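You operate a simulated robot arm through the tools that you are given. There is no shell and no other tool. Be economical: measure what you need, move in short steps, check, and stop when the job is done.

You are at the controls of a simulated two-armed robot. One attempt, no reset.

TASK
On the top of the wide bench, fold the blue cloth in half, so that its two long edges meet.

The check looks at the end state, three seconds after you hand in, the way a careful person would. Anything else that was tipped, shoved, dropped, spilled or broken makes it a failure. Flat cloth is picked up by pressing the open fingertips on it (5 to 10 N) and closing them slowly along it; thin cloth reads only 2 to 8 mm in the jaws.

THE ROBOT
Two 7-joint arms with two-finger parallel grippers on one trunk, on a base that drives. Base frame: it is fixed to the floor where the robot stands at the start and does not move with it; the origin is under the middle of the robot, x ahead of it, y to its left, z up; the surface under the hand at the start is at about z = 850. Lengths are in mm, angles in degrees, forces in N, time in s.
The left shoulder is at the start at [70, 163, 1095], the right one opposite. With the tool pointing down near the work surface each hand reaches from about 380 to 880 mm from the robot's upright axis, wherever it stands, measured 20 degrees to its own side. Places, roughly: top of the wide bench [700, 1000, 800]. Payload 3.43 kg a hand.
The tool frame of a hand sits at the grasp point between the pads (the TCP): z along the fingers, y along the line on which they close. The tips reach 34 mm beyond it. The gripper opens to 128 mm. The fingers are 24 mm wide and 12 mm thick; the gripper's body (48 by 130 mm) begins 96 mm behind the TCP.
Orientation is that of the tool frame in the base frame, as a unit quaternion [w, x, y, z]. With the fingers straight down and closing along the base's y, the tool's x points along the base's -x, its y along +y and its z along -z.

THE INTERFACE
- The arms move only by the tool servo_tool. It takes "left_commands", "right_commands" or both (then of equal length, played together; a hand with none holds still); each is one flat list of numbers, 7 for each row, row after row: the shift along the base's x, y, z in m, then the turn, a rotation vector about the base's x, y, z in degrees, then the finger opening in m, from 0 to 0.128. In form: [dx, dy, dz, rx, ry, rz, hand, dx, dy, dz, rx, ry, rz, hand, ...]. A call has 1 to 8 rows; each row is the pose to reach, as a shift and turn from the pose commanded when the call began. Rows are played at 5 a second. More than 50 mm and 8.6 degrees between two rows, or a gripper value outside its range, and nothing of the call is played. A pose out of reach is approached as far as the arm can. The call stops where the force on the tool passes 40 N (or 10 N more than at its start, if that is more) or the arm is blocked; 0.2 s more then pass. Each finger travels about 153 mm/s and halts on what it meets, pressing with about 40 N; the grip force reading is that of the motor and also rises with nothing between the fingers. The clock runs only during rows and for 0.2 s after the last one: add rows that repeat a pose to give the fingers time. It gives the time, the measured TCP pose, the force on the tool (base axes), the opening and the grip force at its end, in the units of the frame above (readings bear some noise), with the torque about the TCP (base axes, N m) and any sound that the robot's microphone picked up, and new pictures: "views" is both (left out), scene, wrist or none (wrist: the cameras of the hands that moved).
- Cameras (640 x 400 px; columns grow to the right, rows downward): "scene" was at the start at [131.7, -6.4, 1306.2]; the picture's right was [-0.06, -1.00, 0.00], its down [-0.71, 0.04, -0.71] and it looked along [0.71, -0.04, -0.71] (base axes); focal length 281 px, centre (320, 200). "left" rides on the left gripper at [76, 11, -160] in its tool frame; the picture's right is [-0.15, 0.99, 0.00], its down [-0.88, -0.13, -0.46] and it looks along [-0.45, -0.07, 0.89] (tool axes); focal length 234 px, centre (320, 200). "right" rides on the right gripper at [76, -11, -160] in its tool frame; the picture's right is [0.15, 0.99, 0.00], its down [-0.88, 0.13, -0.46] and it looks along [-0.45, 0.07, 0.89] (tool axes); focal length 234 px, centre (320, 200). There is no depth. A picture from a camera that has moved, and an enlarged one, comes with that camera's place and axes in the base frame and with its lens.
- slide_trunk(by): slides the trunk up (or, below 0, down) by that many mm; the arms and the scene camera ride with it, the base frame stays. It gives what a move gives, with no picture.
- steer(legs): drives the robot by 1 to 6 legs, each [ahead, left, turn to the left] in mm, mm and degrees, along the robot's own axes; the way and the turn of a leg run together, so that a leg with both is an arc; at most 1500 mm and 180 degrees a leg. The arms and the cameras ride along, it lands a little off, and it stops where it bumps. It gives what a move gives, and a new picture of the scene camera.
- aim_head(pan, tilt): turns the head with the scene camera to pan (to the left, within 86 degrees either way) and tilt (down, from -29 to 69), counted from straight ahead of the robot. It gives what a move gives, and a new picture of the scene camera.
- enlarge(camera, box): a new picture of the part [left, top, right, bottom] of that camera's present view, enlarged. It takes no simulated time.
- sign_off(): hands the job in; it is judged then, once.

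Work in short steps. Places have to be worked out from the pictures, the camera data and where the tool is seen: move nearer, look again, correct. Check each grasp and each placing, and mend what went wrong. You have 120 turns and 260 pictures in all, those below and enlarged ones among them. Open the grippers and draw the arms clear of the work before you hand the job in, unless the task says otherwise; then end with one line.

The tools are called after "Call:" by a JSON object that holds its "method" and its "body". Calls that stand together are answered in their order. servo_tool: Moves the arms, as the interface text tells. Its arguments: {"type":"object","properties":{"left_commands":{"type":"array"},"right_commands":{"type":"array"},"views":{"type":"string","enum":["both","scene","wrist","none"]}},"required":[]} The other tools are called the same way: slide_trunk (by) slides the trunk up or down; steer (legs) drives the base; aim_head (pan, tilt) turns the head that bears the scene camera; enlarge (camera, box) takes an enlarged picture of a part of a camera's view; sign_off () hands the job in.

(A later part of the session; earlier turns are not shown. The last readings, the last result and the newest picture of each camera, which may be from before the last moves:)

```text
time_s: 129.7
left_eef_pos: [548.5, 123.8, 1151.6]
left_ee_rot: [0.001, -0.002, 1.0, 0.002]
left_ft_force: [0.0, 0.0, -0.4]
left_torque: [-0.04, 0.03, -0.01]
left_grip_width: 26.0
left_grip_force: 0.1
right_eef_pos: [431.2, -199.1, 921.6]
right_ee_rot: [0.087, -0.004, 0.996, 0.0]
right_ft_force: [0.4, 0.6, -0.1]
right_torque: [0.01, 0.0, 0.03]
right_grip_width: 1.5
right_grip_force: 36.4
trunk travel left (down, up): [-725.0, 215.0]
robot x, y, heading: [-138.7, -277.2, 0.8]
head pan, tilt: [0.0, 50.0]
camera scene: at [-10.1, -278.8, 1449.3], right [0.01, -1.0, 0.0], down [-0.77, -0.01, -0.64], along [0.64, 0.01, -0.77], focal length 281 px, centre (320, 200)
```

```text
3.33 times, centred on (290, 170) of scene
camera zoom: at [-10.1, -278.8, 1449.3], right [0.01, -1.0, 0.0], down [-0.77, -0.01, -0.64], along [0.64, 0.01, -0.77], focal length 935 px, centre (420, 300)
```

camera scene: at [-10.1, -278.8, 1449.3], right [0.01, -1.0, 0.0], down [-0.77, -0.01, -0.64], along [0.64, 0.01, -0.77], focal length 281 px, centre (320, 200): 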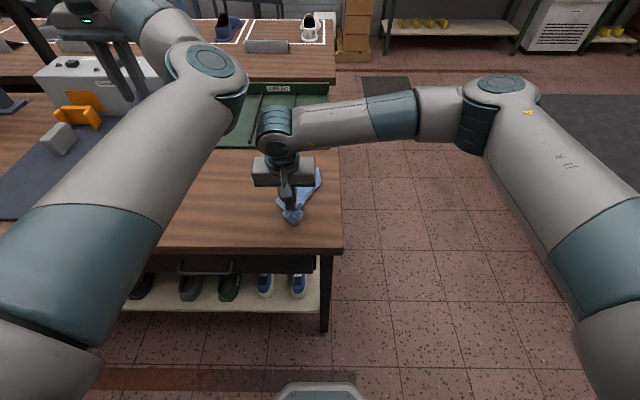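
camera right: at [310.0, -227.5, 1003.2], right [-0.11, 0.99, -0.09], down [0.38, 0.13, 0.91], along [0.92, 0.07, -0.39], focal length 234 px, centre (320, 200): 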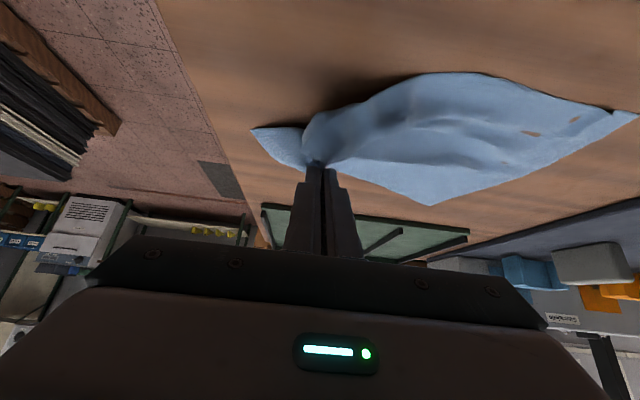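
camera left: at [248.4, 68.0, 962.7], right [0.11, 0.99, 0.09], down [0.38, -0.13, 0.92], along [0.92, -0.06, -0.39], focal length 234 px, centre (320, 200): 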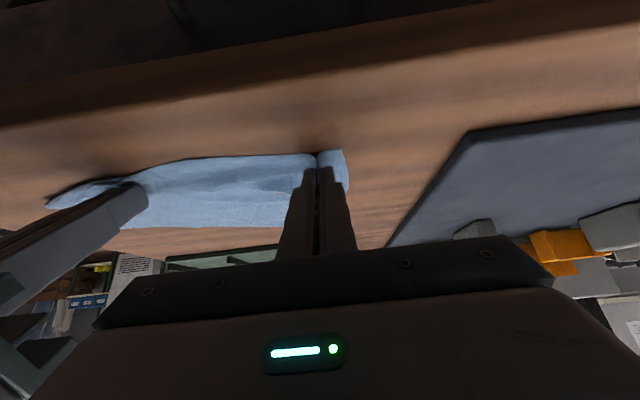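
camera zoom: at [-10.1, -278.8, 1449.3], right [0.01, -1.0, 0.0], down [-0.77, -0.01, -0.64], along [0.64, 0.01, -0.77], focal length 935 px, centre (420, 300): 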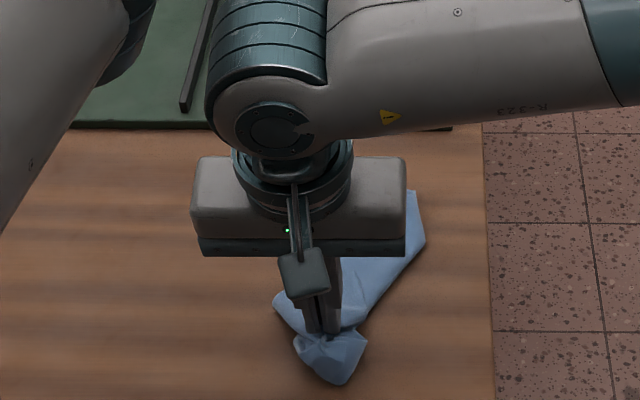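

Lower the last bit, release, and raise the right hand to look from its wrist camera.

Call:
{"method": "servo_tool", "body": {"right_commands": [-0.01, 0.0, -0.02, 0, 0, 0, 0, -0.01, 0, -0.02, 0, 0, 0, 0.03, -0.01, 0, -0.01, 0, 0, 0, 0.04, -0.02, 0, 0.03, 0, 0, 0, 0.04, -0.02, 0, 0.075, 0, 0, 0, 0.04, -0.02, -0.03, 0.11, 0, 0, 0, 0.04, -0.02, -0.07, 0.14, 0, 0, 0, 0.04, -0.02, -0.11, 0.16, 0, 0, 0, 0.04], "views": "both"}}

Call:
{"method": "enlarge", "body": {"camera": "scene", "box": [200, 110, 380, 230]}}

```text
time_s: 131.5
left_eef_pos: [548.3, 123.3, 1153.5]
left_ee_rot: [0.001, -0.001, 1.0, 0.001]
left_ft_force: [0.3, -0.5, 0.1]
left_torque: [-0.01, -0.01, -0.01]
left_grip_width: 25.9
left_grip_force: 0.0
right_eef_pos: [407.5, -312.4, 1081.5]
right_ee_rot: [0.087, -0.004, 0.996, 0.003]
right_ft_force: [-0.6, -0.5, 1.2]
right_torque: [0.05, 0.02, -0.01]
right_grip_width: 40.2
right_grip_force: 0.1
trunk travel left (down, up): [-725.0, 215.0]
robot x, y, heading: [-134.6, -278.2, 0.8]
head pan, tilt: [0.0, 50.0]
camera scene: at [-10.6, -280.4, 1449.3], right [0.01, -1.0, 0.0], down [-0.77, -0.01, -0.64], along [0.64, 0.01, -0.77], focal length 281 px, centre (320, 200)
camera right: at [306.4, -325.6, 1225.6], right [-0.15, 0.99, -0.02], down [0.79, 0.14, 0.6], along [0.6, 0.07, -0.8], focal length 234 px, centre (320, 200)
```

scene: 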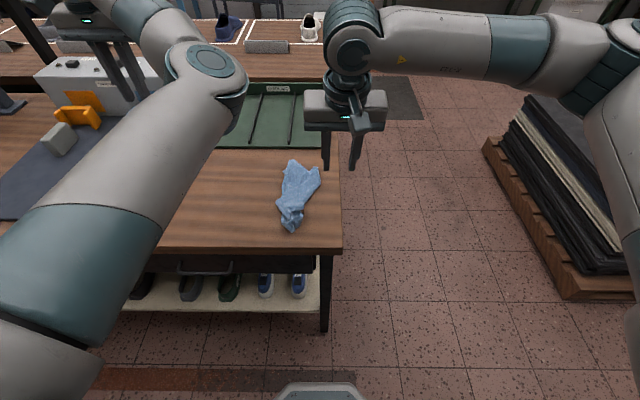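
right: 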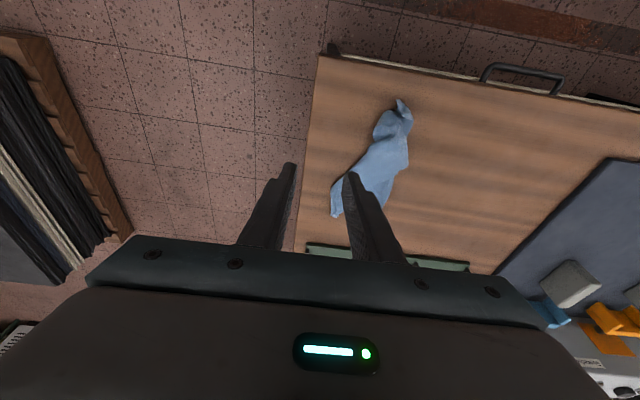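

```text
3.33 times, centred on (290, 170) of scene
camera zoom: at [-10.6, -280.4, 1449.3], right [0.01, -1.0, 0.0], down [-0.77, -0.01, -0.64], along [0.64, 0.01, -0.77], focal length 935 px, centre (420, 300)
```

zoom: 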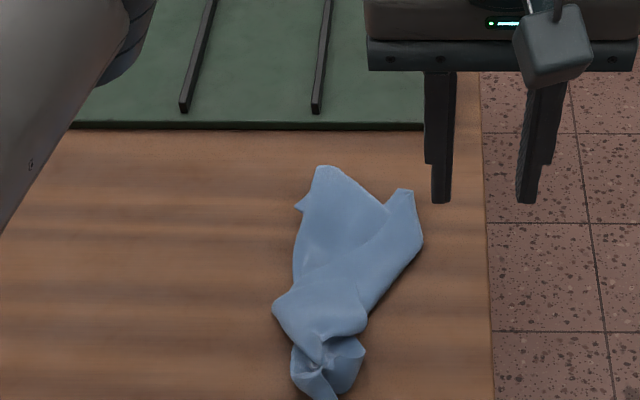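

Call:
{"method": "enlarge", "body": {"camera": "right", "box": [310, 85, 440, 225]}}

Call:
{"method": "enlarge", "body": {"camera": "scene", "box": [270, 155, 330, 235]}}

```text
2.86 times, centred on (375, 155) of right
camera zoom: at [306.4, -325.6, 1225.6], right [-0.15, 0.99, -0.02], down [0.79, 0.14, 0.6], along [0.6, 0.07, -0.8], focal length 669 px, centre (163, 329)
```

zoom: 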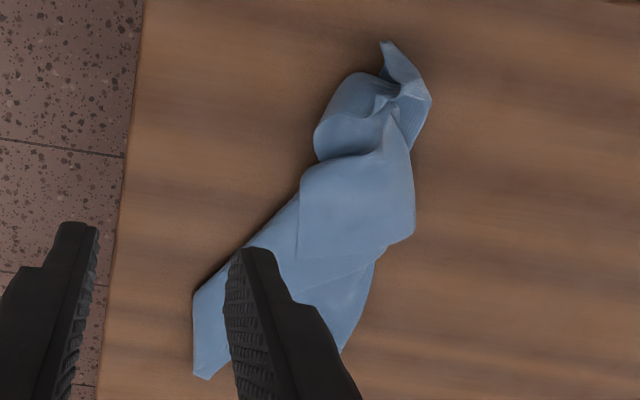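

```text
5.00 times, centred on (300, 195) of scene
camera zoom: at [-10.6, -280.4, 1449.3], right [0.01, -1.0, 0.0], down [-0.77, -0.01, -0.64], along [0.64, 0.01, -0.77], focal length 1403 px, centre (420, 225)
```

zoom: 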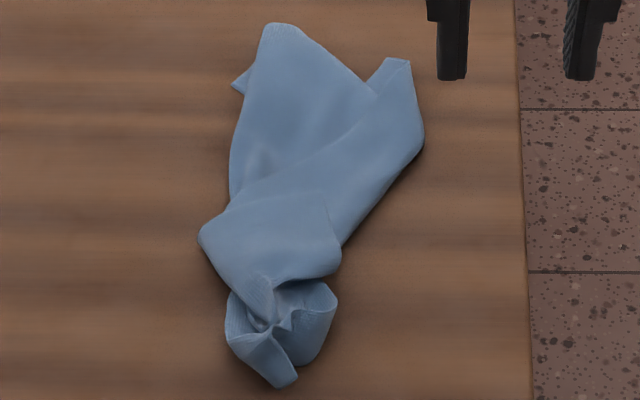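

The bundle needs two hands. I'll try forcing the left elbow outward by yawing the left hand strongly clockwise until the wrist limit drags the forearm around.

Call:
{"method": "servo_tool", "body": {"left_commands": [0, 0, 0, 0, 0, -8.4, 0.026, 0, 0, 0, 0, 0, -16.8, 0.026, 0, 0, 0, 0, 0, -25.2, 0.026, 0, 0, 0, 0, 0, -33.6, 0.026, 0, 0, 0, 0, 0, -42, 0.026, 0, 0, 0, 0, 0, -50.4, 0.026, 0, 0, 0, 0, 0, -58.8, 0.026, 0, 0, 0, 0, 0, -67.2, 0.026], "views": "none"}}

Call:
{"method": "servo_tool", "body": {"left_commands": [0, 0, 0, 0, 0, -8.4, 0.026, 0, 0, 0, 0, 0, -16.8, 0.026, 0, 0, 0, 0, 0, -25.2, 0.026, 0, 0, 0, 0, 0, -33.6, 0.026, 0, 0, 0, 0, 0, -42, 0.026, 0, 0, 0, 0, 0, -50.4, 0.026, 0, 0, 0, 0, 0, -58.8, 0.026, 0, 0, 0, 0, 0, -67.2, 0.026], "views": "none"}}

Call:
{"method": "servo_tool", "body": {"left_commands": [0, 0, 0, 0, 0, -8.4, 0.026, 0, 0, 0, 0, 0, -16.8, 0.026, 0, 0, 0, 0, 0, -25.2, 0.026, 0, 0, 0, 0, 0, -33.6, 0.026, 0, 0, 0, 0, 0, -42, 0.026, 0, 0, 0, 0, 0, -50.4, 0.026, 0, 0, 0, 0, 0, -58.8, 0.026, 0, 0, 0, 0, 0, -67.2, 0.026], "views": "scene"}}

```text
time_s: 133.3
left_eef_pos: [548.2, 124.8, 1152.6]
left_ee_rot: [0.001, 0.554, 0.833, 0.0]
left_ft_force: [0.5, 0.1, -0.3]
left_torque: [0.01, -0.01, -0.01]
left_grip_width: 25.9
left_grip_force: 0.1
right_eef_pos: [410.3, -311.1, 1081.1]
right_ee_rot: [0.086, -0.004, 0.996, 0.001]
right_ft_force: [-0.3, 0.0, 0.1]
right_torque: [-0.01, 0.0, 0.01]
right_grip_width: 39.8
right_grip_force: 0.1
trunk travel left (down, up): [-725.0, 215.0]
robot x, y, heading: [-138.3, -280.8, 0.5]
head pan, tilt: [0.0, 50.0]
```

```text
time_s: 135.1
left_eef_pos: [609.0, 86.7, 1135.1]
left_ee_rot: [-0.003, 0.912, 0.409, -0.014]
left_ft_force: [1.1, 0.7, -1.4]
left_torque: [-0.04, 0.03, -0.01]
left_grip_width: 26.2
left_grip_force: 0.1
left hand out of reach, approached as far as the arm can: row 6, 7, 8
right_eef_pos: [409.8, -311.4, 1080.4]
right_ee_rot: [0.086, -0.004, 0.996, 0.001]
right_ft_force: [0.6, 0.3, -1.2]
right_torque: [-0.01, 0.0, -0.01]
right_grip_width: 39.8
right_grip_force: 0.0
trunk travel left (down, up): [-725.0, 215.0]
robot x, y, heading: [-138.7, -279.7, 0.5]
head pan, tilt: [0.0, 50.0]
```

```text
time_s: 136.9
left_eef_pos: [663.2, 93.1, 1141.0]
left_ee_rot: [-0.007, 0.987, 0.158, -0.014]
left_ft_force: [0.1, 0.0, -0.2]
left_torque: [-0.02, 0.03, 0.01]
left_grip_width: 26.0
left_grip_force: 0.1
left hand out of reach, approached as far as the arm can: row 1, 2, 3, 4, 5, 6, 7, 8
right_eef_pos: [408.9, -312.0, 1080.9]
right_ee_rot: [0.086, -0.003, 0.996, 0.001]
right_ft_force: [-0.4, 0.7, -0.3]
right_torque: [0.01, -0.01, 0.0]
right_grip_width: 39.8
right_grip_force: 0.0
trunk travel left (down, up): [-725.0, 215.0]
robot x, y, heading: [-135.9, -281.4, 0.6]
head pan, tilt: [0.0, 50.0]
camera scene: at [-9.6, -278.9, 1449.2], right [0.01, -1.0, 0.0], down [-0.77, -0.01, -0.64], along [0.64, 0.01, -0.77], focal length 281 px, centre (320, 200)
```

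scene: 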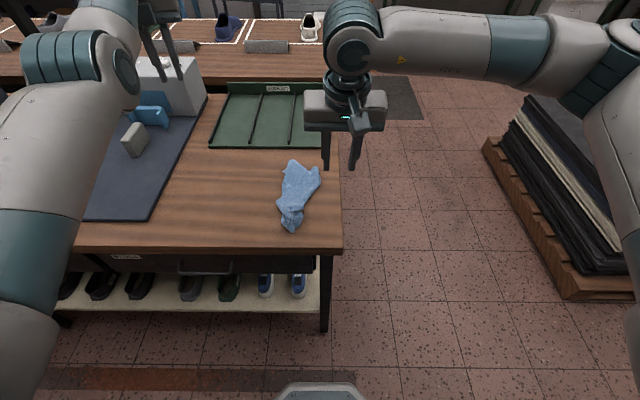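

Elbow has moved out to the left. Now yaw back while bringing the hand inward/nearer.

Call:
{"method": "servo_tool", "body": {"left_commands": [-0.01, -0.01, -0.01, 0, 0, 8.4, 0.026, -0.03, -0.02, -0.02, 0, 0, 16.8, 0.026, -0.05, -0.03, -0.03, 0, 0, 25.2, 0.026, -0.07, -0.04, -0.04, 0, 0, 33.6, 0.026, -0.09, -0.05, -0.05, 0, 0, 42, 0.026, -0.11, -0.06, -0.06, 0, 0, 50.4, 0.026, -0.13, -0.07, -0.07, 0, 0, 58.8, 0.026, -0.15, -0.08, -0.08, 0, 0, 67.2, 0.026], "views": "none"}}

Call:
{"method": "servo_tool", "body": {"left_commands": [-0.01, -0.01, 0, 0, 0, 8.4, 0.026, -0.02, -0.02, 0, 0, 0, 16.8, 0.026, -0.03, -0.03, 0, 0, 0, 25.2, 0.026, -0.04, -0.04, 0, 0, 0, 33.6, 0.026, -0.05, -0.05, 0, 0, 0, 42, 0.026, -0.06, -0.06, 0, 0, 0, 50.4, 0.026, -0.06, -0.06, 0, 0, 0, 58.8, 0.026, -0.06, -0.06, 0, 0, 0, 67.2, 0.026], "views": "scene"}}

```text
time_s: 138.7
left_eef_pos: [540.3, 43.5, 1056.6]
left_ee_rot: [0.002, 0.735, 0.678, -0.015]
left_ft_force: [-0.6, -0.9, -0.1]
left_torque: [0.02, 0.0, -0.03]
left_grip_width: 25.9
left_grip_force: 0.1
left hand out of reach, approached as far as the arm can: row 1, 2, 3, 7, 8
right_eef_pos: [409.4, -311.3, 1081.1]
right_ee_rot: [0.085, -0.004, 0.996, 0.001]
right_ft_force: [0.5, -0.6, 0.8]
right_torque: [0.04, 0.01, 0.01]
right_grip_width: 39.7
right_grip_force: 0.1
trunk travel left (down, up): [-725.0, 215.0]
robot x, y, heading: [-136.7, -282.7, 0.5]
head pan, tilt: [0.0, 50.0]
```

```text
time_s: 140.5
left_eef_pos: [539.3, 44.6, 1051.1]
left_ee_rot: [0.009, 0.236, 0.972, -0.012]
left_ft_force: [-0.2, -0.5, 0.3]
left_torque: [0.02, -0.01, 0.02]
left_grip_width: 26.3
left_grip_force: 0.0
left hand out of reach, approached as far as the arm can: row 1, 2, 3, 4, 5, 6, 7, 8
right_eef_pos: [409.0, -311.1, 1082.3]
right_ee_rot: [0.086, -0.006, 0.996, 0.002]
right_ft_force: [0.2, 0.4, 0.7]
right_torque: [-0.01, -0.04, -0.03]
right_grip_width: 40.0
right_grip_force: 0.0
trunk travel left (down, up): [-725.0, 215.0]
robot x, y, heading: [-142.0, -278.2, 1.0]
head pan, tilt: [0.0, 50.0]
camera scene: at [-10.2, -278.6, 1449.3], right [0.01, -1.0, 0.0], down [-0.77, -0.01, -0.64], along [0.64, 0.01, -0.77], focal length 281 px, centre (320, 200)
```

scene: 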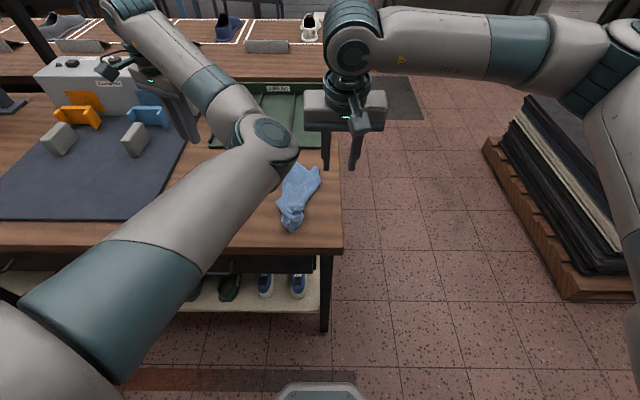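

Time to be economical. I'll take the true near-right corner (tip at ≈(381,−208)) exactly with the right hand, so the cloth can hang cleanly from a corner.

Call:
{"method": "servo_tool", "body": {"right_commands": [-0.01, 0.03, -0.02, 0, 0, 0, 0.028, -0.02, 0.06, -0.05, 0, 0, 0, 0.028, -0.023, 0.09, -0.085, 0, 0, 0, 0.028, -0.023, 0.1, -0.125, 0, 0, 0, 0.028, -0.023, 0.1, -0.16, 0, 0, 0, 0.028, -0.023, 0.1, -0.185, 0, 0, 0, 0.028, -0.023, 0.1, -0.193, 0, 0, 0, 0.028, -0.023, 0.1, -0.1955, 0, 0, 0, 0.028], "views": "wrist"}}

Call:
{"method": "enlarge", "body": {"camera": "right", "box": [240, 80, 400, 220]}}

```text
time_s: 140.9
left_eef_pos: [539.5, 50.1, 1049.0]
left_ee_rot: [0.007, 0.233, 0.972, -0.012]
left_ft_force: [0.3, -0.6, -0.4]
left_torque: [0.0, 0.06, -0.03]
left_grip_width: 26.0
left_grip_force: 0.0
right_eef_pos: [408.0, -297.5, 1072.0]
right_ee_rot: [0.089, 0.0, 0.996, -0.002]
right_ft_force: [2.3, -4.9, -0.8]
right_torque: [0.48, 0.3, 0.06]
right_grip_width: 28.1
right_grip_force: 0.0
trunk travel left (down, up): [-725.0, 215.0]
robot x, y, heading: [-137.3, -278.3, 0.6]
head pan, tilt: [0.0, 50.0]
stopped in row 1 (right hand): the force on the tool passed its limit at 67 N (the readings are from after the stop); the commanded pose is now the measured one
camera right: at [305.6, -308.5, 1215.9], right [-0.14, 0.99, -0.03], down [0.79, 0.13, 0.6], along [0.6, 0.06, -0.8], focal length 234 px, centre (320, 200)
```

right: 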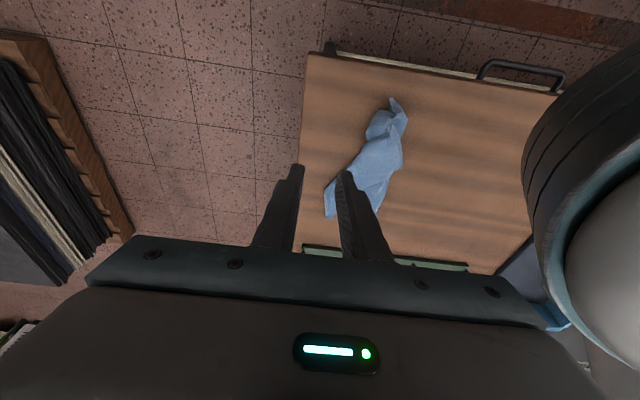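

```text
2.86 times, centred on (320, 150) of right
camera zoom: at [305.6, -308.5, 1215.9], right [-0.14, 0.99, -0.03], down [0.79, 0.13, 0.6], along [0.6, 0.06, -0.8], focal length 669 px, centre (320, 343)
```

zoom: 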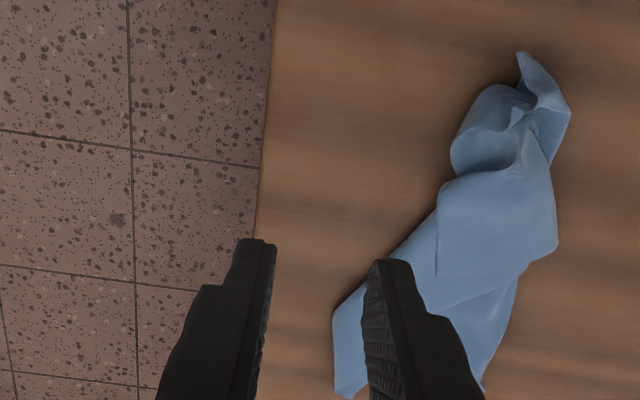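

The right hand bumped the left elbow. Move the left arm out to the left first, then repeat the approach.

Call:
{"method": "servo_tool", "body": {"left_commands": [0, 0.045, 0.01, 0, 0, 0, 0.026, 0, 0.09, 0.02, 0, 0, 0, 0.026, 0, 0.135, 0.03, 0, 0, 0, 0.026, 0, 0.18, 0.04, 0, 0, 0, 0.026, 0, 0.225, 0.05, 0, 0, 0, 0.026, -0.02, 0.265, 0.06, 0, 0, 0, 0.026, -0.04, 0.305, 0.07, 0, 0, 0, 0.026], "views": "none"}}

Call:
{"method": "servo_tool", "body": {"right_commands": [-0.01, 0.025, -0.02, 0, 0, 0, 0.028, -0.02, 0.055, -0.05, 0, 0, 0, 0.028, -0.022, 0.085, -0.085, 0, 0, 0, 0.028, -0.022, 0.087, -0.125, 0, 0, 0, 0.028, -0.022, 0.087, -0.155, 0, 0, 0, 0.028, -0.022, 0.087, -0.175, 0, 0, 0, 0.028, -0.022, 0.087, -0.18, 0, 0, 0, 0.028], "views": "both"}}

Call:
{"method": "enlarge", "body": {"camera": "right", "box": [240, 80, 400, 220]}}

```text
time_s: 142.5
left_eef_pos: [499.7, 354.2, 1120.5]
left_ee_rot: [0.008, 0.235, 0.972, -0.012]
left_ft_force: [0.2, 0.7, -0.2]
left_torque: [-0.02, 0.0, -0.04]
left_grip_width: 26.1
left_grip_force: 0.0
right_eef_pos: [405.9, -296.5, 1072.8]
right_ee_rot: [0.089, 0.0, 0.996, -0.002]
right_ft_force: [-0.5, -0.2, 0.1]
right_torque: [-0.05, -0.01, 0.03]
right_grip_width: 27.9
right_grip_force: 0.1
trunk travel left (down, up): [-725.0, 215.0]
robot x, y, heading: [-136.2, -277.0, 0.6]
head pan, tilt: [0.0, 50.0]
```

```text
time_s: 144.1
left_eef_pos: [499.6, 352.6, 1122.1]
left_ee_rot: [0.008, 0.235, 0.972, -0.012]
left_ft_force: [-0.8, -0.5, 0.1]
left_torque: [0.0, -0.03, 0.01]
left_grip_width: 25.9
left_grip_force: 0.0
right_eef_pos: [385.5, -212.4, 890.8]
right_ee_rot: [0.089, 0.001, 0.996, -0.001]
right_ft_force: [0.8, -0.4, 0.9]
right_torque: [0.05, 0.02, -0.02]
right_grip_width: 28.2
right_grip_force: 0.0
trunk travel left (down, up): [-725.0, 215.0]
robot x, y, heading: [-133.8, -279.9, 0.7]
head pan, tilt: [0.0, 50.0]
camera scene: at [-10.2, -278.5, 1449.3], right [0.01, -1.0, 0.0], down [-0.77, -0.01, -0.64], along [0.64, 0.01, -0.77], focal length 281 px, centre (320, 200)
camera right: at [283.0, -223.2, 1035.6], right [-0.14, 0.99, -0.03], down [0.79, 0.13, 0.6], along [0.6, 0.06, -0.8], focal length 234 px, centre (320, 200)
```

scene: 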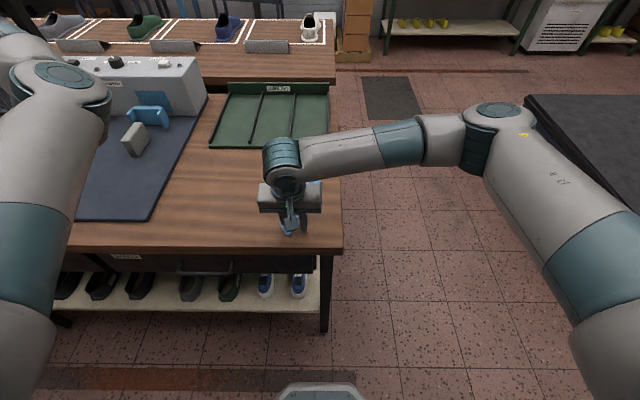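
right: 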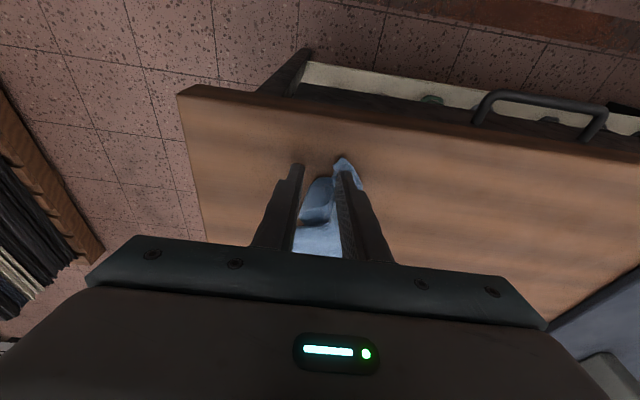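

```text
2.86 times, centred on (320, 150) of right
camera zoom: at [283.0, -223.2, 1035.6], right [-0.14, 0.99, -0.03], down [0.79, 0.13, 0.6], along [0.6, 0.06, -0.8], focal length 669 px, centre (320, 343)
```

zoom: 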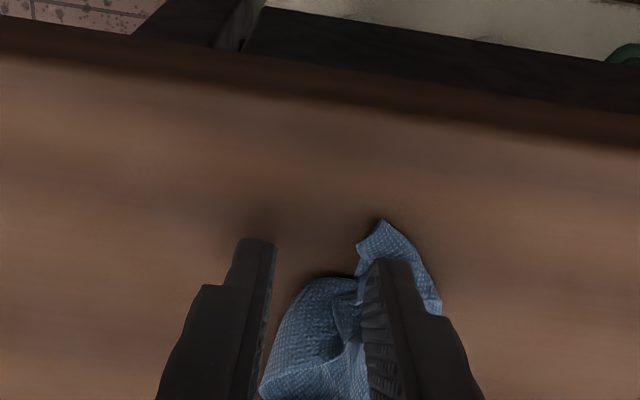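

The corner tip is at ≈(372,−198): shift +13 mm in y, −9 in x, and close around it; then lift high with a gentle shake.

Call:
{"method": "servo_tool", "body": {"right_commands": [0, 0, 0.02, 0, 0, 0, 0.034, -0.009, 0.013, 0.02, 0, 0, 0, 0.034, -0.009, 0.013, 0.005, 0, 0, 0, 0.034, -0.009, 0.013, -0.004, 0, 0, 0, 0.034, -0.009, 0.013, -0.0052, 0, 0, 0, 0.024, -0.009, 0.013, -0.0052, 0, 0, 0, 0.014, -0.009, 0.013, -0.0052, 0, 0, 0, 0.004, -0.009, 0.013, -0.0052, 0, 0, 0, 0], "views": "none"}}

Call:
{"method": "servo_tool", "body": {"right_commands": [0.01, 0, 0.03, 0, 0, 0, 0, 0.03, 0, 0.065, 0, 0, 0, 0, 0.06, 0, 0.1, 0, 0, 0, 0, 0.09, 0, 0.135, 0, 0, 0, 0, 0.12, 0, 0.17, 0, 0, 0, 0, 0.15, 0, 0.205, 0, 0, 0, 0, 0.17, 0, 0.24, 0, 0, 0, 0, 0.18, 0, 0.28, 0, 0, 0, 0], "views": "none"}}

Call:
{"method": "servo_tool", "body": {"right_commands": [0, 0, 0.045, 0, 0, 0, 0, 0, 0, 0.09, 0, 0, 0, 0, 0, 0, 0.045, 0, 0, 0, 0, 0, 0, 0.09, 0, 0, 0, 0, 0, 0, 0.045, 0, 0, 0, 0, 0, 0, 0.09, 0, 0, 0, 0, 0, 0, 0.09, 0, 0, 0, 0], "views": "scene"}}

Call:
{"method": "enlarge", "body": {"camera": "scene", "box": [230, 20, 350, 200]}}

```text
time_s: 145.9
left_eef_pos: [499.0, 353.2, 1122.0]
left_ee_rot: [0.008, 0.234, 0.972, -0.011]
left_ft_force: [-0.9, -0.4, -0.4]
left_torque: [0.01, -0.04, 0.03]
left_grip_width: 26.0
left_grip_force: 0.1
right_eef_pos: [375.9, -198.3, 885.8]
right_ee_rot: [0.089, -0.001, 0.996, -0.001]
right_ft_force: [-0.8, -0.1, 2.4]
right_torque: [0.02, 0.0, 0.01]
right_grip_width: 2.1
right_grip_force: 36.2
trunk travel left (down, up): [-725.0, 215.0]
robot x, y, heading: [-139.8, -278.6, 0.6]
head pan, tilt: [0.0, 50.0]
```

```text
time_s: 147.7
left_eef_pos: [497.8, 354.2, 1122.3]
left_ee_rot: [0.008, 0.235, 0.972, -0.012]
left_ft_force: [-0.1, 0.6, -0.8]
left_torque: [0.03, -0.04, 0.0]
left_grip_width: 25.9
left_grip_force: 0.0
right_eef_pos: [556.6, -195.6, 1168.1]
right_ee_rot: [0.089, 0.001, 0.996, -0.001]
right_ft_force: [-0.3, 1.0, 0.9]
right_torque: [0.01, 0.01, 0.02]
right_grip_width: 1.9
right_grip_force: 36.6
trunk travel left (down, up): [-725.0, 215.0]
robot x, y, heading: [-136.7, -278.2, 0.4]
head pan, tilt: [0.0, 50.0]
```

```text
time_s: 149.3
left_eef_pos: [498.9, 353.0, 1122.0]
left_ee_rot: [0.008, 0.233, 0.972, -0.011]
left_ft_force: [-0.2, 0.9, 0.8]
left_torque: [-0.01, -0.02, -0.03]
left_grip_width: 25.8
left_grip_force: 0.1
right_eef_pos: [554.0, -198.8, 1257.4]
right_ee_rot: [0.089, -0.001, 0.996, -0.001]
right_ft_force: [-0.1, 0.5, 0.8]
right_torque: [0.03, -0.02, -0.01]
right_grip_width: 2.2
right_grip_force: 37.0
trunk travel left (down, up): [-725.0, 215.0]
robot x, y, heading: [-135.3, -278.8, 0.8]
head pan, tilt: [0.0, 50.0]
camera scene: at [-11.0, -278.2, 1449.3], right [0.01, -1.0, 0.0], down [-0.77, -0.01, -0.64], along [0.64, 0.01, -0.77], focal length 281 px, centre (320, 200)
```

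scene: 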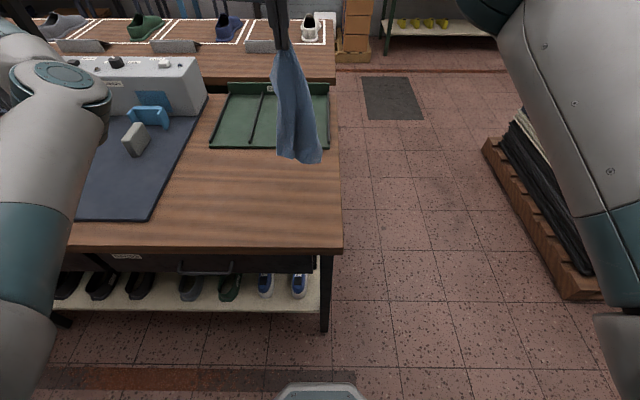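

```text
2.22 times, centred on (290, 110) of scene
camera zoom: at [-11.0, -278.2, 1449.3], right [0.01, -1.0, 0.0], down [-0.77, -0.01, -0.64], along [0.64, 0.01, -0.77], focal length 624 px, centre (387, 400)
```

zoom: 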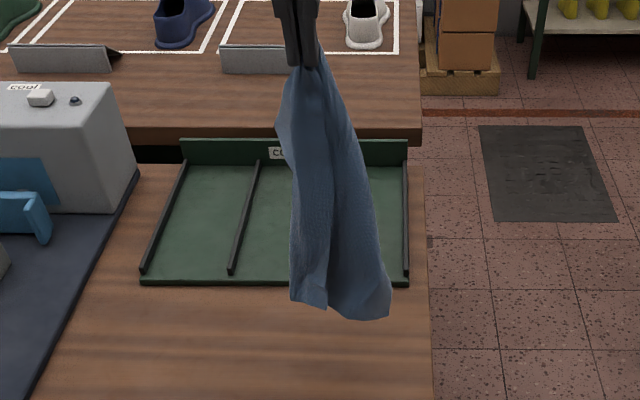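

It hangs cleanly now, ~290 mm long with the bottom edge visible. Lay it: move forward, lower until the bottom touches, then draw back toward the robot while lowering.

Call:
{"method": "servo_tool", "body": {"right_commands": [0.03, 0, -0.01, 0, 0, 0, 0, 0.06, 0.005, -0.025, 0, 0, 0, 0, 0.085, 0.01, -0.05, 0, 0, 0, 0, 0.09, 0.01, -0.085, 0, 0, 0, 0, 0.07, 0.01, -0.12, 0, 0, 0, 0, 0.035, 0.01, -0.155, 0, 0, 0, 0, 0.0, 0.01, -0.19, 0, 0, 0, 0], "views": "none"}}

Call:
{"method": "servo_tool", "body": {"right_commands": [-0.035, 0, -0.035, 0, 0, 0, 0, -0.07, 0, -0.07, 0, 0, 0, 0, -0.105, 0, -0.1, 0, 0, 0, 0, -0.135, 0, -0.13, 0, 0, 0, 0, -0.155, 0, -0.155, 0, 0, 0, 0, -0.17, 0, -0.172, 0, 0, 0, 0, -0.175, 0, -0.172, 0, 0, 0, 0.03], "views": "none"}}

Call:
{"method": "servo_tool", "body": {"right_commands": [0, 0, 0.03, 0, 0, 0, 0.035, 0, 0, 0.07, 0, 0, 0, 0.035, 0, -0.03, 0.1, 0, 0, 0, 0.035, 0, -0.07, 0.12, 0, 0, 0, 0.035, 0, -0.11, 0.14, 0, 0, 0, 0.035, 0, -0.15, 0.16, 0, 0, 0, 0.035], "views": "scene"}}

Call:
{"method": "enlarge", "body": {"camera": "scene", "box": [200, 130, 360, 250]}}

```text
time_s: 150.9
left_eef_pos: [500.2, 353.1, 1121.6]
left_ee_rot: [0.009, 0.234, 0.972, -0.011]
left_ft_force: [-0.5, 0.4, 0.1]
left_torque: [0.03, 0.02, -0.01]
left_grip_width: 26.2
left_grip_force: 0.0
right_eef_pos: [555.1, -191.3, 1067.5]
right_ee_rot: [0.09, 0.001, 0.996, -0.001]
right_ft_force: [-0.6, 0.3, -0.7]
right_torque: [0.03, 0.0, 0.0]
right_grip_width: 1.9
right_grip_force: 37.0
trunk travel left (down, up): [-725.0, 215.0]
robot x, y, heading: [-139.8, -279.8, 0.8]
head pan, tilt: [0.0, 50.0]
```

```text
time_s: 152.5
left_eef_pos: [498.5, 352.7, 1122.3]
left_ee_rot: [0.009, 0.234, 0.972, -0.012]
left_ft_force: [0.5, -0.9, 0.0]
left_torque: [0.0, -0.02, 0.02]
left_grip_width: 26.0
left_grip_force: 0.3
right_eef_pos: [380.9, -190.4, 895.1]
right_ee_rot: [0.089, 0.0, 0.996, -0.001]
right_ft_force: [0.6, -0.1, 0.0]
right_torque: [0.0, 0.0, -0.02]
right_grip_width: 29.8
right_grip_force: 0.0
trunk travel left (down, up): [-725.0, 215.0]
robot x, y, heading: [-136.5, -280.3, 0.8]
head pan, tilt: [0.0, 50.0]
```

```text
time_s: 153.9
left_eef_pos: [499.2, 351.6, 1123.3]
left_ee_rot: [0.009, 0.234, 0.972, -0.01]
left_ft_force: [0.0, 0.1, -0.1]
left_torque: [0.02, 0.0, 0.01]
left_grip_width: 26.1
left_grip_force: 0.1
right_eef_pos: [379.1, -341.5, 1055.4]
right_ee_rot: [0.089, 0.0, 0.996, 0.0]
right_ft_force: [0.2, -0.3, 0.6]
right_torque: [0.05, -0.01, 0.04]
right_grip_width: 34.9
right_grip_force: 0.0
trunk travel left (down, up): [-725.0, 215.0]
robot x, y, heading: [-135.3, -278.5, 0.4]
head pan, tilt: [0.0, 50.0]
camera scene: at [-10.8, -280.8, 1449.3], right [0.01, -1.0, 0.0], down [-0.77, -0.01, -0.64], along [0.64, 0.01, -0.77], focal length 281 px, centre (320, 200)
```

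scene: 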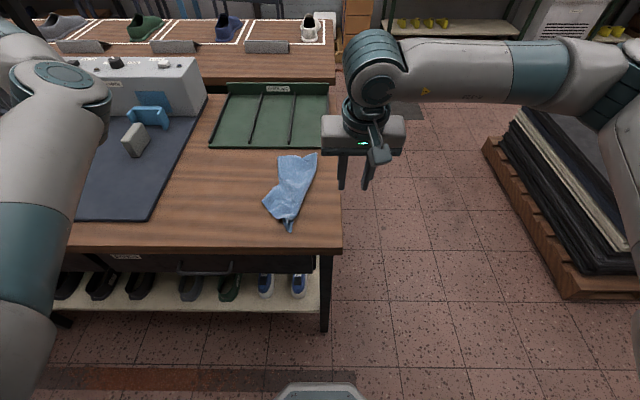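

```text
3.33 times, centred on (280, 190) of scene
camera zoom: at [-10.8, -280.8, 1449.3], right [0.01, -1.0, 0.0], down [-0.77, -0.01, -0.64], along [0.64, 0.01, -0.77], focal length 935 px, centre (453, 233)
```

zoom: 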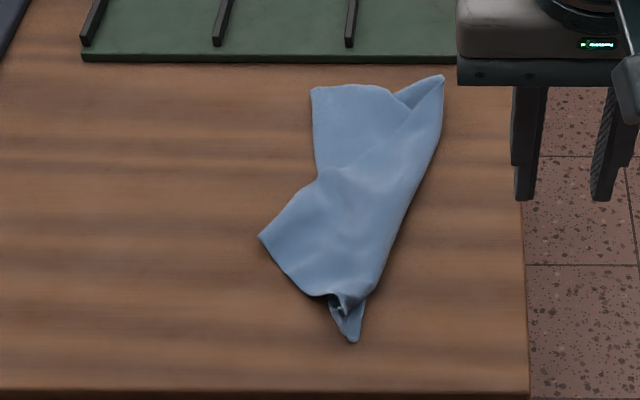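

Excellent: four corners visible – D (381,−198), C (683,−261) with a straight long edge between, and A (482,−114), B (663,−136) just folded inward. I only need to pull A and B to the left. Drive the base back left so the right arm can do that.

Call:
{"method": "steer", "body": {"legs": [[0, 260, 0]]}}

Call:
{"method": "enlarge", "body": {"camera": "scene", "box": [300, 130, 460, 250]}}

```text
time_s: 155.7
left_eef_pos: [489.2, 612.2, 1122.4]
left_ee_rot: [0.008, 0.23, 0.973, -0.011]
left_ft_force: [0.5, -0.6, -0.1]
left_torque: [0.0, 0.02, 0.03]
left_grip_width: 26.1
left_grip_force: 0.1
right_eef_pos: [375.0, -80.9, 1055.2]
right_ee_rot: [0.089, -0.003, 0.996, -0.001]
right_ft_force: [0.9, 0.5, -0.6]
right_torque: [0.03, 0.0, -0.01]
right_grip_width: 35.0
right_grip_force: 0.1
trunk travel left (down, up): [-725.0, 215.0]
robot x, y, heading: [-139.1, -22.5, 1.1]
head pan, tilt: [0.0, 50.0]
camera scene: at [-14.2, -23.6, 1449.3], right [0.02, -1.0, 0.0], down [-0.77, -0.01, -0.64], along [0.64, 0.01, -0.77], focal length 281 px, centre (320, 200)
```

scene: 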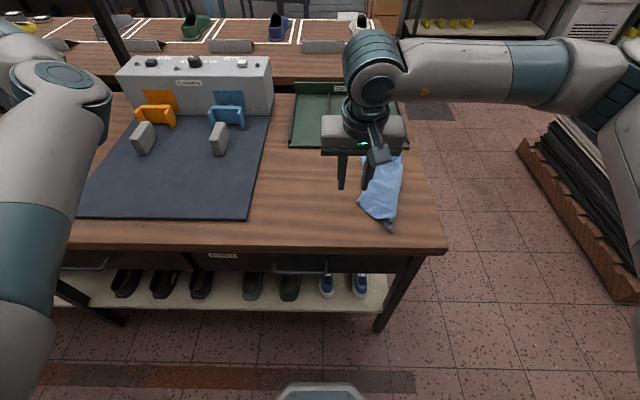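

```text
3.33 times, centred on (380, 190) of scene
camera zoom: at [-14.2, -23.6, 1449.3], right [0.02, -1.0, 0.0], down [-0.77, -0.01, -0.64], along [0.64, 0.01, -0.77], focal length 935 px, centre (120, 233)
```

zoom: 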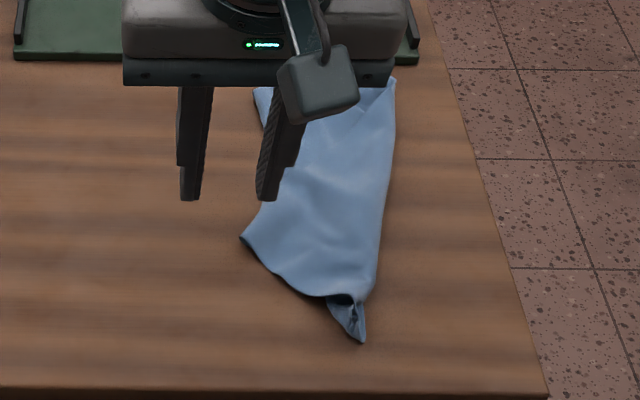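

Pinch corner A with the right hand.

Call:
{"method": "servo_tool", "body": {"right_commands": [0.03, -0.01, -0.02, 0, 0, 0, 0.028, 0.06, -0.02, -0.05, 0, 0, 0, 0.026, 0.09, -0.035, -0.08, 0, 0, 0, 0.026, 0.107, -0.045, -0.12, 0, 0, 0, 0.026, 0.107, -0.045, -0.15, 0, 0, 0, 0.026, 0.107, -0.045, -0.166, 0, 0, 0, 0.026, 0.107, -0.045, -0.1695, 0, 0, 0, 0.026, 0.107, -0.045, -0.1695, 0, 0, 0, 0.026], "views": "wrist"}}

Call:
{"method": "enlarge", "body": {"camera": "right", "box": [240, 80, 400, 220]}}

```text
time_s: 157.5
left_eef_pos: [489.7, 612.3, 1122.3]
left_ee_rot: [0.008, 0.231, 0.973, -0.012]
left_ft_force: [-0.2, -1.0, 0.3]
left_torque: [0.01, -0.01, 0.01]
left_grip_width: 26.2
left_grip_force: 0.1
right_eef_pos: [482.2, -124.0, 886.4]
right_ee_rot: [0.09, -0.003, 0.996, -0.001]
right_ft_force: [0.7, 0.0, 7.3]
right_torque: [-0.14, 0.03, 0.02]
right_grip_width: 26.3
right_grip_force: 0.6
trunk travel left (down, up): [-725.0, 215.0]
robot x, y, heading: [-146.8, -25.4, 1.1]
head pan, tilt: [0.0, 50.0]
camera right: at [380.7, -136.7, 1030.2], right [-0.15, 0.99, -0.03], down [0.78, 0.14, 0.61], along [0.6, 0.07, -0.8], focal length 234 px, centre (320, 200)
```

right: 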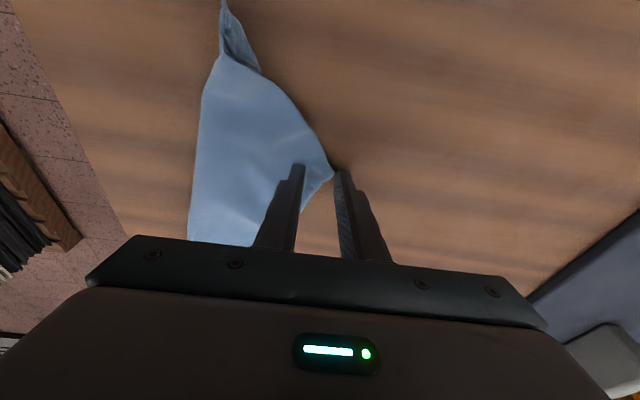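

```text
2.86 times, centred on (320, 150) of right
camera zoom: at [380.7, -136.7, 1030.2], right [-0.15, 0.99, -0.03], down [0.78, 0.14, 0.61], along [0.6, 0.07, -0.8], focal length 669 px, centre (320, 343)
```

zoom: 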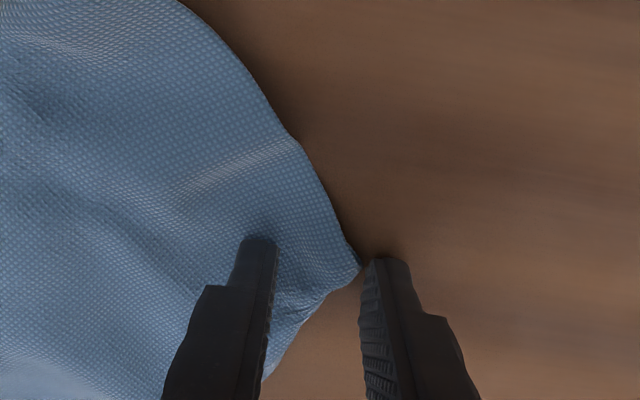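

Corner A sits between the fingers. Close, lift and carry it to ≈(395, +10), lower and release.

Call:
{"method": "servo_tool", "body": {"right_commands": [0, 0, 0, 0, 0, 0, 0.018, 0, 0, 0, 0, 0, 0, 0.01, 0, 0, 0, 0, 0, 0, 0.004, 0, 0, 0, 0, 0, 0, 0, 0, 0, 0, 0, 0, 0, 0, 0, 0.005, 0.02, 0, 0, 0, 0, -0.005, 0.02, 0.04, 0, 0, 0, 0, -0.02, 0.045, 0.05, 0, 0, 0, 0], "views": "none"}}

Call:
{"method": "servo_tool", "body": {"right_commands": [-0.02, 0.025, 0, 0, 0, 0, 0, -0.04, 0.05, -0.005, 0, 0, 0, 0, -0.06, 0.07, -0.015, 0, 0, 0, 0, -0.07, 0.085, -0.03, 0, 0, 0, 0, -0.075, 0.09, -0.046, 0, 0, 0, 0, -0.075, 0.09, -0.046, 0, 0, 0, 0], "views": "scene"}}

Call:
{"method": "enlarge", "body": {"camera": "scene", "box": [270, 130, 450, 250]}}

```text
time_s: 159.3
left_eef_pos: [490.7, 612.7, 1121.5]
left_ee_rot: [0.008, 0.23, 0.973, -0.012]
left_ft_force: [-0.3, 0.2, 0.7]
left_torque: [-0.07, 0.02, 0.02]
left_grip_width: 26.1
left_grip_force: 0.2
right_eef_pos: [463.8, -82.0, 936.2]
right_ee_rot: [0.09, -0.003, 0.996, -0.001]
right_ft_force: [-0.4, -0.6, 0.0]
right_torque: [-0.05, -0.01, -0.03]
right_grip_width: 1.9
right_grip_force: 37.0
trunk travel left (down, up): [-725.0, 215.0]
robot x, y, heading: [-142.8, -22.7, 0.9]
head pan, tilt: [0.0, 50.0]
```

```text
time_s: 160.7
left_eef_pos: [490.7, 612.3, 1122.6]
left_ee_rot: [0.008, 0.23, 0.973, -0.012]
left_ft_force: [0.6, -0.5, 0.6]
left_torque: [-0.01, -0.01, 0.02]
left_grip_width: 26.0
left_grip_force: 0.0
right_eef_pos: [389.1, 11.7, 889.0]
right_ee_rot: [0.089, -0.003, 0.996, 0.0]
right_ft_force: [-0.4, 0.6, 0.4]
right_torque: [-0.03, 0.0, -0.01]
right_grip_width: 1.7
right_grip_force: 36.7
trunk travel left (down, up): [-725.0, 215.0]
robot x, y, heading: [-142.9, -22.5, 1.1]
head pan, tilt: [0.0, 50.0]
camera scene: at [-14.4, -22.9, 1449.3], right [0.02, -1.0, 0.0], down [-0.77, -0.02, -0.64], along [0.64, 0.01, -0.77], focal length 281 px, centre (320, 200)
```

scene: 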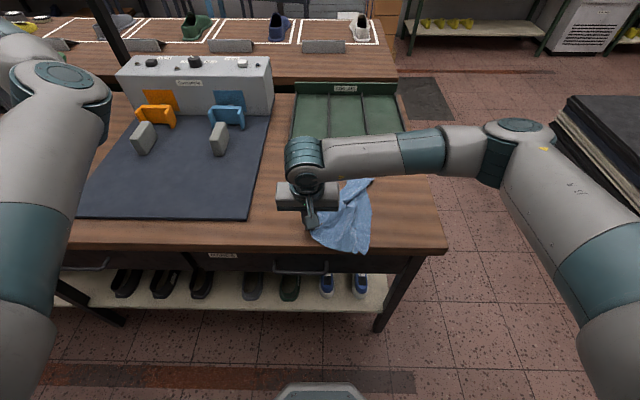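

```text
3.33 times, centred on (360, 190) of scene
camera zoom: at [-14.4, -22.9, 1449.3], right [0.02, -1.0, 0.0], down [-0.77, -0.02, -0.64], along [0.64, 0.01, -0.77], focal length 935 px, centre (187, 233)
```

zoom: 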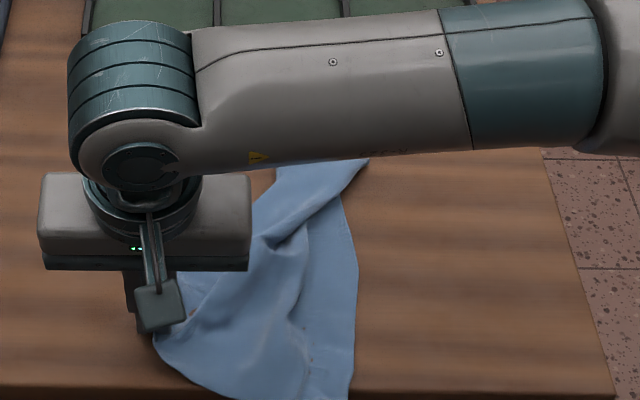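

A is out, but the cloth shifted toward the bench edge. Release, then press mid-cloth and drag it forward 75 mm.

Call:
{"method": "servo_tool", "body": {"right_commands": [0, 0, 0.001, 0, 0, 0, 0.02, 0, 0, 0.01, 0, 0, 0, 0.03, 0, 0, 0.045, 0, 0, 0, 0.03, 0.02, -0.04, 0.06, 0, 0, 0, 0.0, 0.04, -0.08, 0.06, 0, 0, 0, 0.0, 0.06, -0.12, 0.05, 0, 0, 0, 0, 0.061, -0.122, 0.01, 0, 0, 0, 0, 0.061, -0.122, -0.001, 0, 0, 0, 0], "views": "none"}}

Call:
{"method": "servo_tool", "body": {"right_commands": [0, 0, -0.0025, 0, 0, 0, 0, 0.01, 0, -0.003, 0, 0, 0, 0, 0.022, 0, -0.003, 0, 0, 0, 0, 0.034, 0, -0.003, 0, 0, 0, 0, 0.046, 0, -0.003, 0, 0, 0, 0, 0.058, 0, -0.003, 0, 0, 0, 0, 0.07, 0, -0.003, 0, 0, 0, 0, 0.08, 0, -0.003, 0, 0, 0, 0], "views": "none"}}

Call:
{"method": "servo_tool", "body": {"right_commands": [0, 0, 0.03, 0, 0, 0, 0, -0.02, -0.03, 0.07, 0, 0, 0, 0.03, -0.04, -0.07, 0.1, 0, 0, 0, 0.03, -0.06, -0.11, 0.12, 0, 0, 0, 0.03, -0.08, -0.15, 0.14, 0, 0, 0, 0.03, -0.1, -0.19, 0.14, 0, 0, 0, 0.03], "views": "none"}}

Call:
{"method": "enlarge", "body": {"camera": "scene", "box": [270, 110, 450, 250]}}

```text
time_s: 162.5
left_eef_pos: [489.3, 613.2, 1121.7]
left_ee_rot: [0.008, 0.23, 0.973, -0.011]
left_ft_force: [-0.7, -0.6, 0.1]
left_torque: [-0.05, -0.02, 0.01]
left_grip_width: 26.0
left_grip_force: 0.1
right_eef_pos: [447.4, -112.5, 890.4]
right_ee_rot: [0.089, -0.003, 0.996, -0.001]
right_ft_force: [0.0, 1.3, 0.1]
right_torque: [0.02, -0.02, -0.01]
right_grip_width: 0.0
right_grip_force: 33.4
trunk travel left (down, up): [-725.0, 215.0]
robot x, y, heading: [-139.1, -19.6, 1.3]
head pan, tilt: [0.0, 50.0]
```

```text
time_s: 164.3
left_eef_pos: [488.9, 612.9, 1122.3]
left_ee_rot: [0.009, 0.23, 0.973, -0.011]
left_ft_force: [-0.1, -0.6, 0.2]
left_torque: [0.0, 0.0, 0.01]
left_grip_width: 25.8
left_grip_force: 0.0
right_eef_pos: [527.2, -112.3, 886.8]
right_ee_rot: [0.09, -0.005, 0.996, 0.0]
right_ft_force: [-2.6, 0.3, 10.1]
right_torque: [0.05, 0.14, 0.03]
right_grip_width: 0.2
right_grip_force: 32.5
trunk travel left (down, up): [-725.0, 215.0]
robot x, y, heading: [-139.5, -25.7, 1.1]
head pan, tilt: [0.0, 50.0]
```

```text
refused: row 2 steps farther than a row can; nothing moved
```

```text
2.86 times, centred on (360, 180) of scene
camera zoom: at [-15.8, -22.6, 1449.5], right [0.02, -1.0, 0.0], down [-0.77, -0.02, -0.64], along [0.64, 0.01, -0.77], focal length 802 px, centre (206, 257)
```

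zoom: 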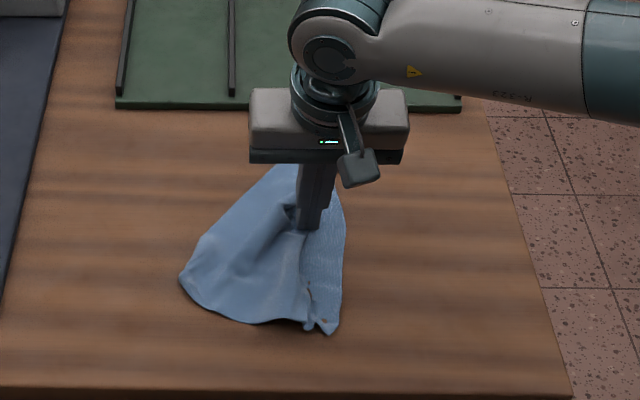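

Cloth moved in. Lift clear and look.

Call:
{"method": "servo_tool", "body": {"right_commands": [0, 0, 0.03, 0, 0, 0, 0, 0, -0.02, 0.07, 0, 0, 0, 0.03, -0.02, -0.055, 0.09, 0, 0, 0, 0.03, -0.04, -0.09, 0.11, 0, 0, 0, 0.03, -0.06, -0.13, 0.12, 0, 0, 0, 0.03, -0.08, -0.17, 0.12, 0, 0, 0, 0.03, -0.1, -0.21, 0.12, 0, 0, 0, 0.03], "views": "none"}}

Call:
{"method": "enlarge", "body": {"camera": "scene", "box": [290, 120, 430, 230]}}

```text
time_s: 165.9
left_eef_pos: [490.2, 610.8, 1124.2]
left_ee_rot: [0.009, 0.23, 0.973, -0.01]
left_ft_force: [0.1, 0.3, -0.5]
left_torque: [0.04, -0.04, -0.03]
left_grip_width: 25.9
left_grip_force: 0.0
right_eef_pos: [425.8, -322.8, 1006.7]
right_ee_rot: [0.089, -0.004, 0.996, -0.001]
right_ft_force: [-0.5, 0.6, 0.1]
right_torque: [0.02, 0.0, -0.03]
right_grip_width: 30.0
right_grip_force: 0.1
trunk travel left (down, up): [-725.0, 215.0]
robot x, y, heading: [-141.0, -22.1, 1.2]
head pan, tilt: [0.0, 50.0]
```

```text
3.64 times, centred on (360, 175) of scene
camera zoom: at [-15.9, -24.7, 1449.5], right [0.02, -1.0, 0.0], down [-0.77, -0.01, -0.64], along [0.64, 0.01, -0.77], focal length 1020 px, centre (174, 291)
```

zoom: 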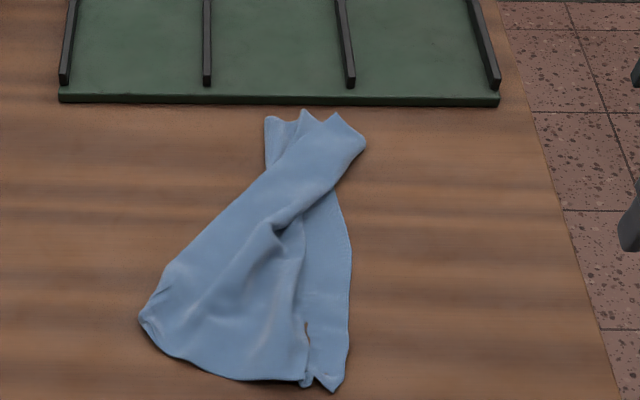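

Now the long edges are identified: A(453,4)–B(688,−157) lies on top crossing D(394,−135)–C(683,−97). Uncross by picking B and carrying it left to about y=+30.

Call:
{"method": "servo_tool", "body": {"right_commands": [0.04, 0.027, 0, 0, 0, 0, 0.026, 0.08, 0.054, 0, 0, 0, 0, 0.026, 0.12, 0.081, 0, 0, 0, 0, 0.026, 0.16, 0.108, -0.01, 0, 0, 0, 0.026, 0.2, 0.135, -0.02, 0, 0, 0, 0.026, 0.235, 0.155, -0.045, 0, 0, 0, 0.026, 0.246, 0.163, -0.085, 0, 0, 0, 0.026, 0.246, 0.163, -0.112, 0, 0, 0, 0.026], "views": "none"}}

Call:
{"method": "enlarge", "body": {"camera": "right", "box": [220, 60, 420, 220]}}

```text
time_s: 167.7
left_eef_pos: [491.1, 612.7, 1122.2]
left_ee_rot: [0.008, 0.23, 0.973, -0.012]
left_ft_force: [-0.5, -0.4, 0.1]
left_torque: [0.0, 0.03, -0.03]
left_grip_width: 25.8
left_grip_force: 0.0
right_eef_pos: [672.2, -158.0, 893.1]
right_ee_rot: [0.089, -0.005, 0.996, 0.0]
right_ft_force: [0.1, 0.5, -0.8]
right_torque: [0.03, 0.0, 0.02]
right_grip_width: 26.3
right_grip_force: 0.0
trunk travel left (down, up): [-725.0, 215.0]
robot x, y, heading: [-144.1, -22.1, 1.1]
head pan, tilt: [0.0, 50.0]
```

```text
2.50 times, centred on (320, 140) of right
camera zoom: at [571.0, -169.6, 1037.4], right [-0.15, 0.99, -0.03], down [0.79, 0.14, 0.6], along [0.6, 0.07, -0.8], focal length 585 px, centre (320, 350)
```

zoom: 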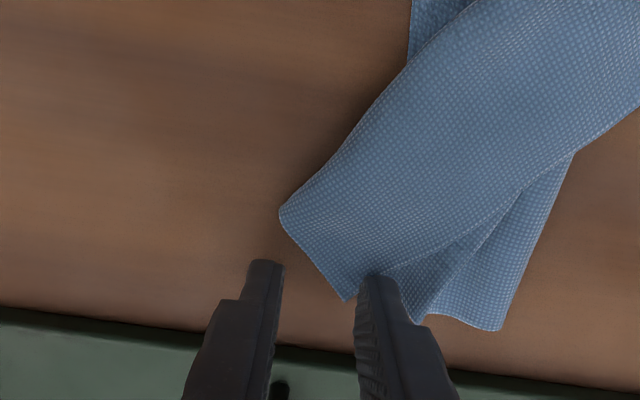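

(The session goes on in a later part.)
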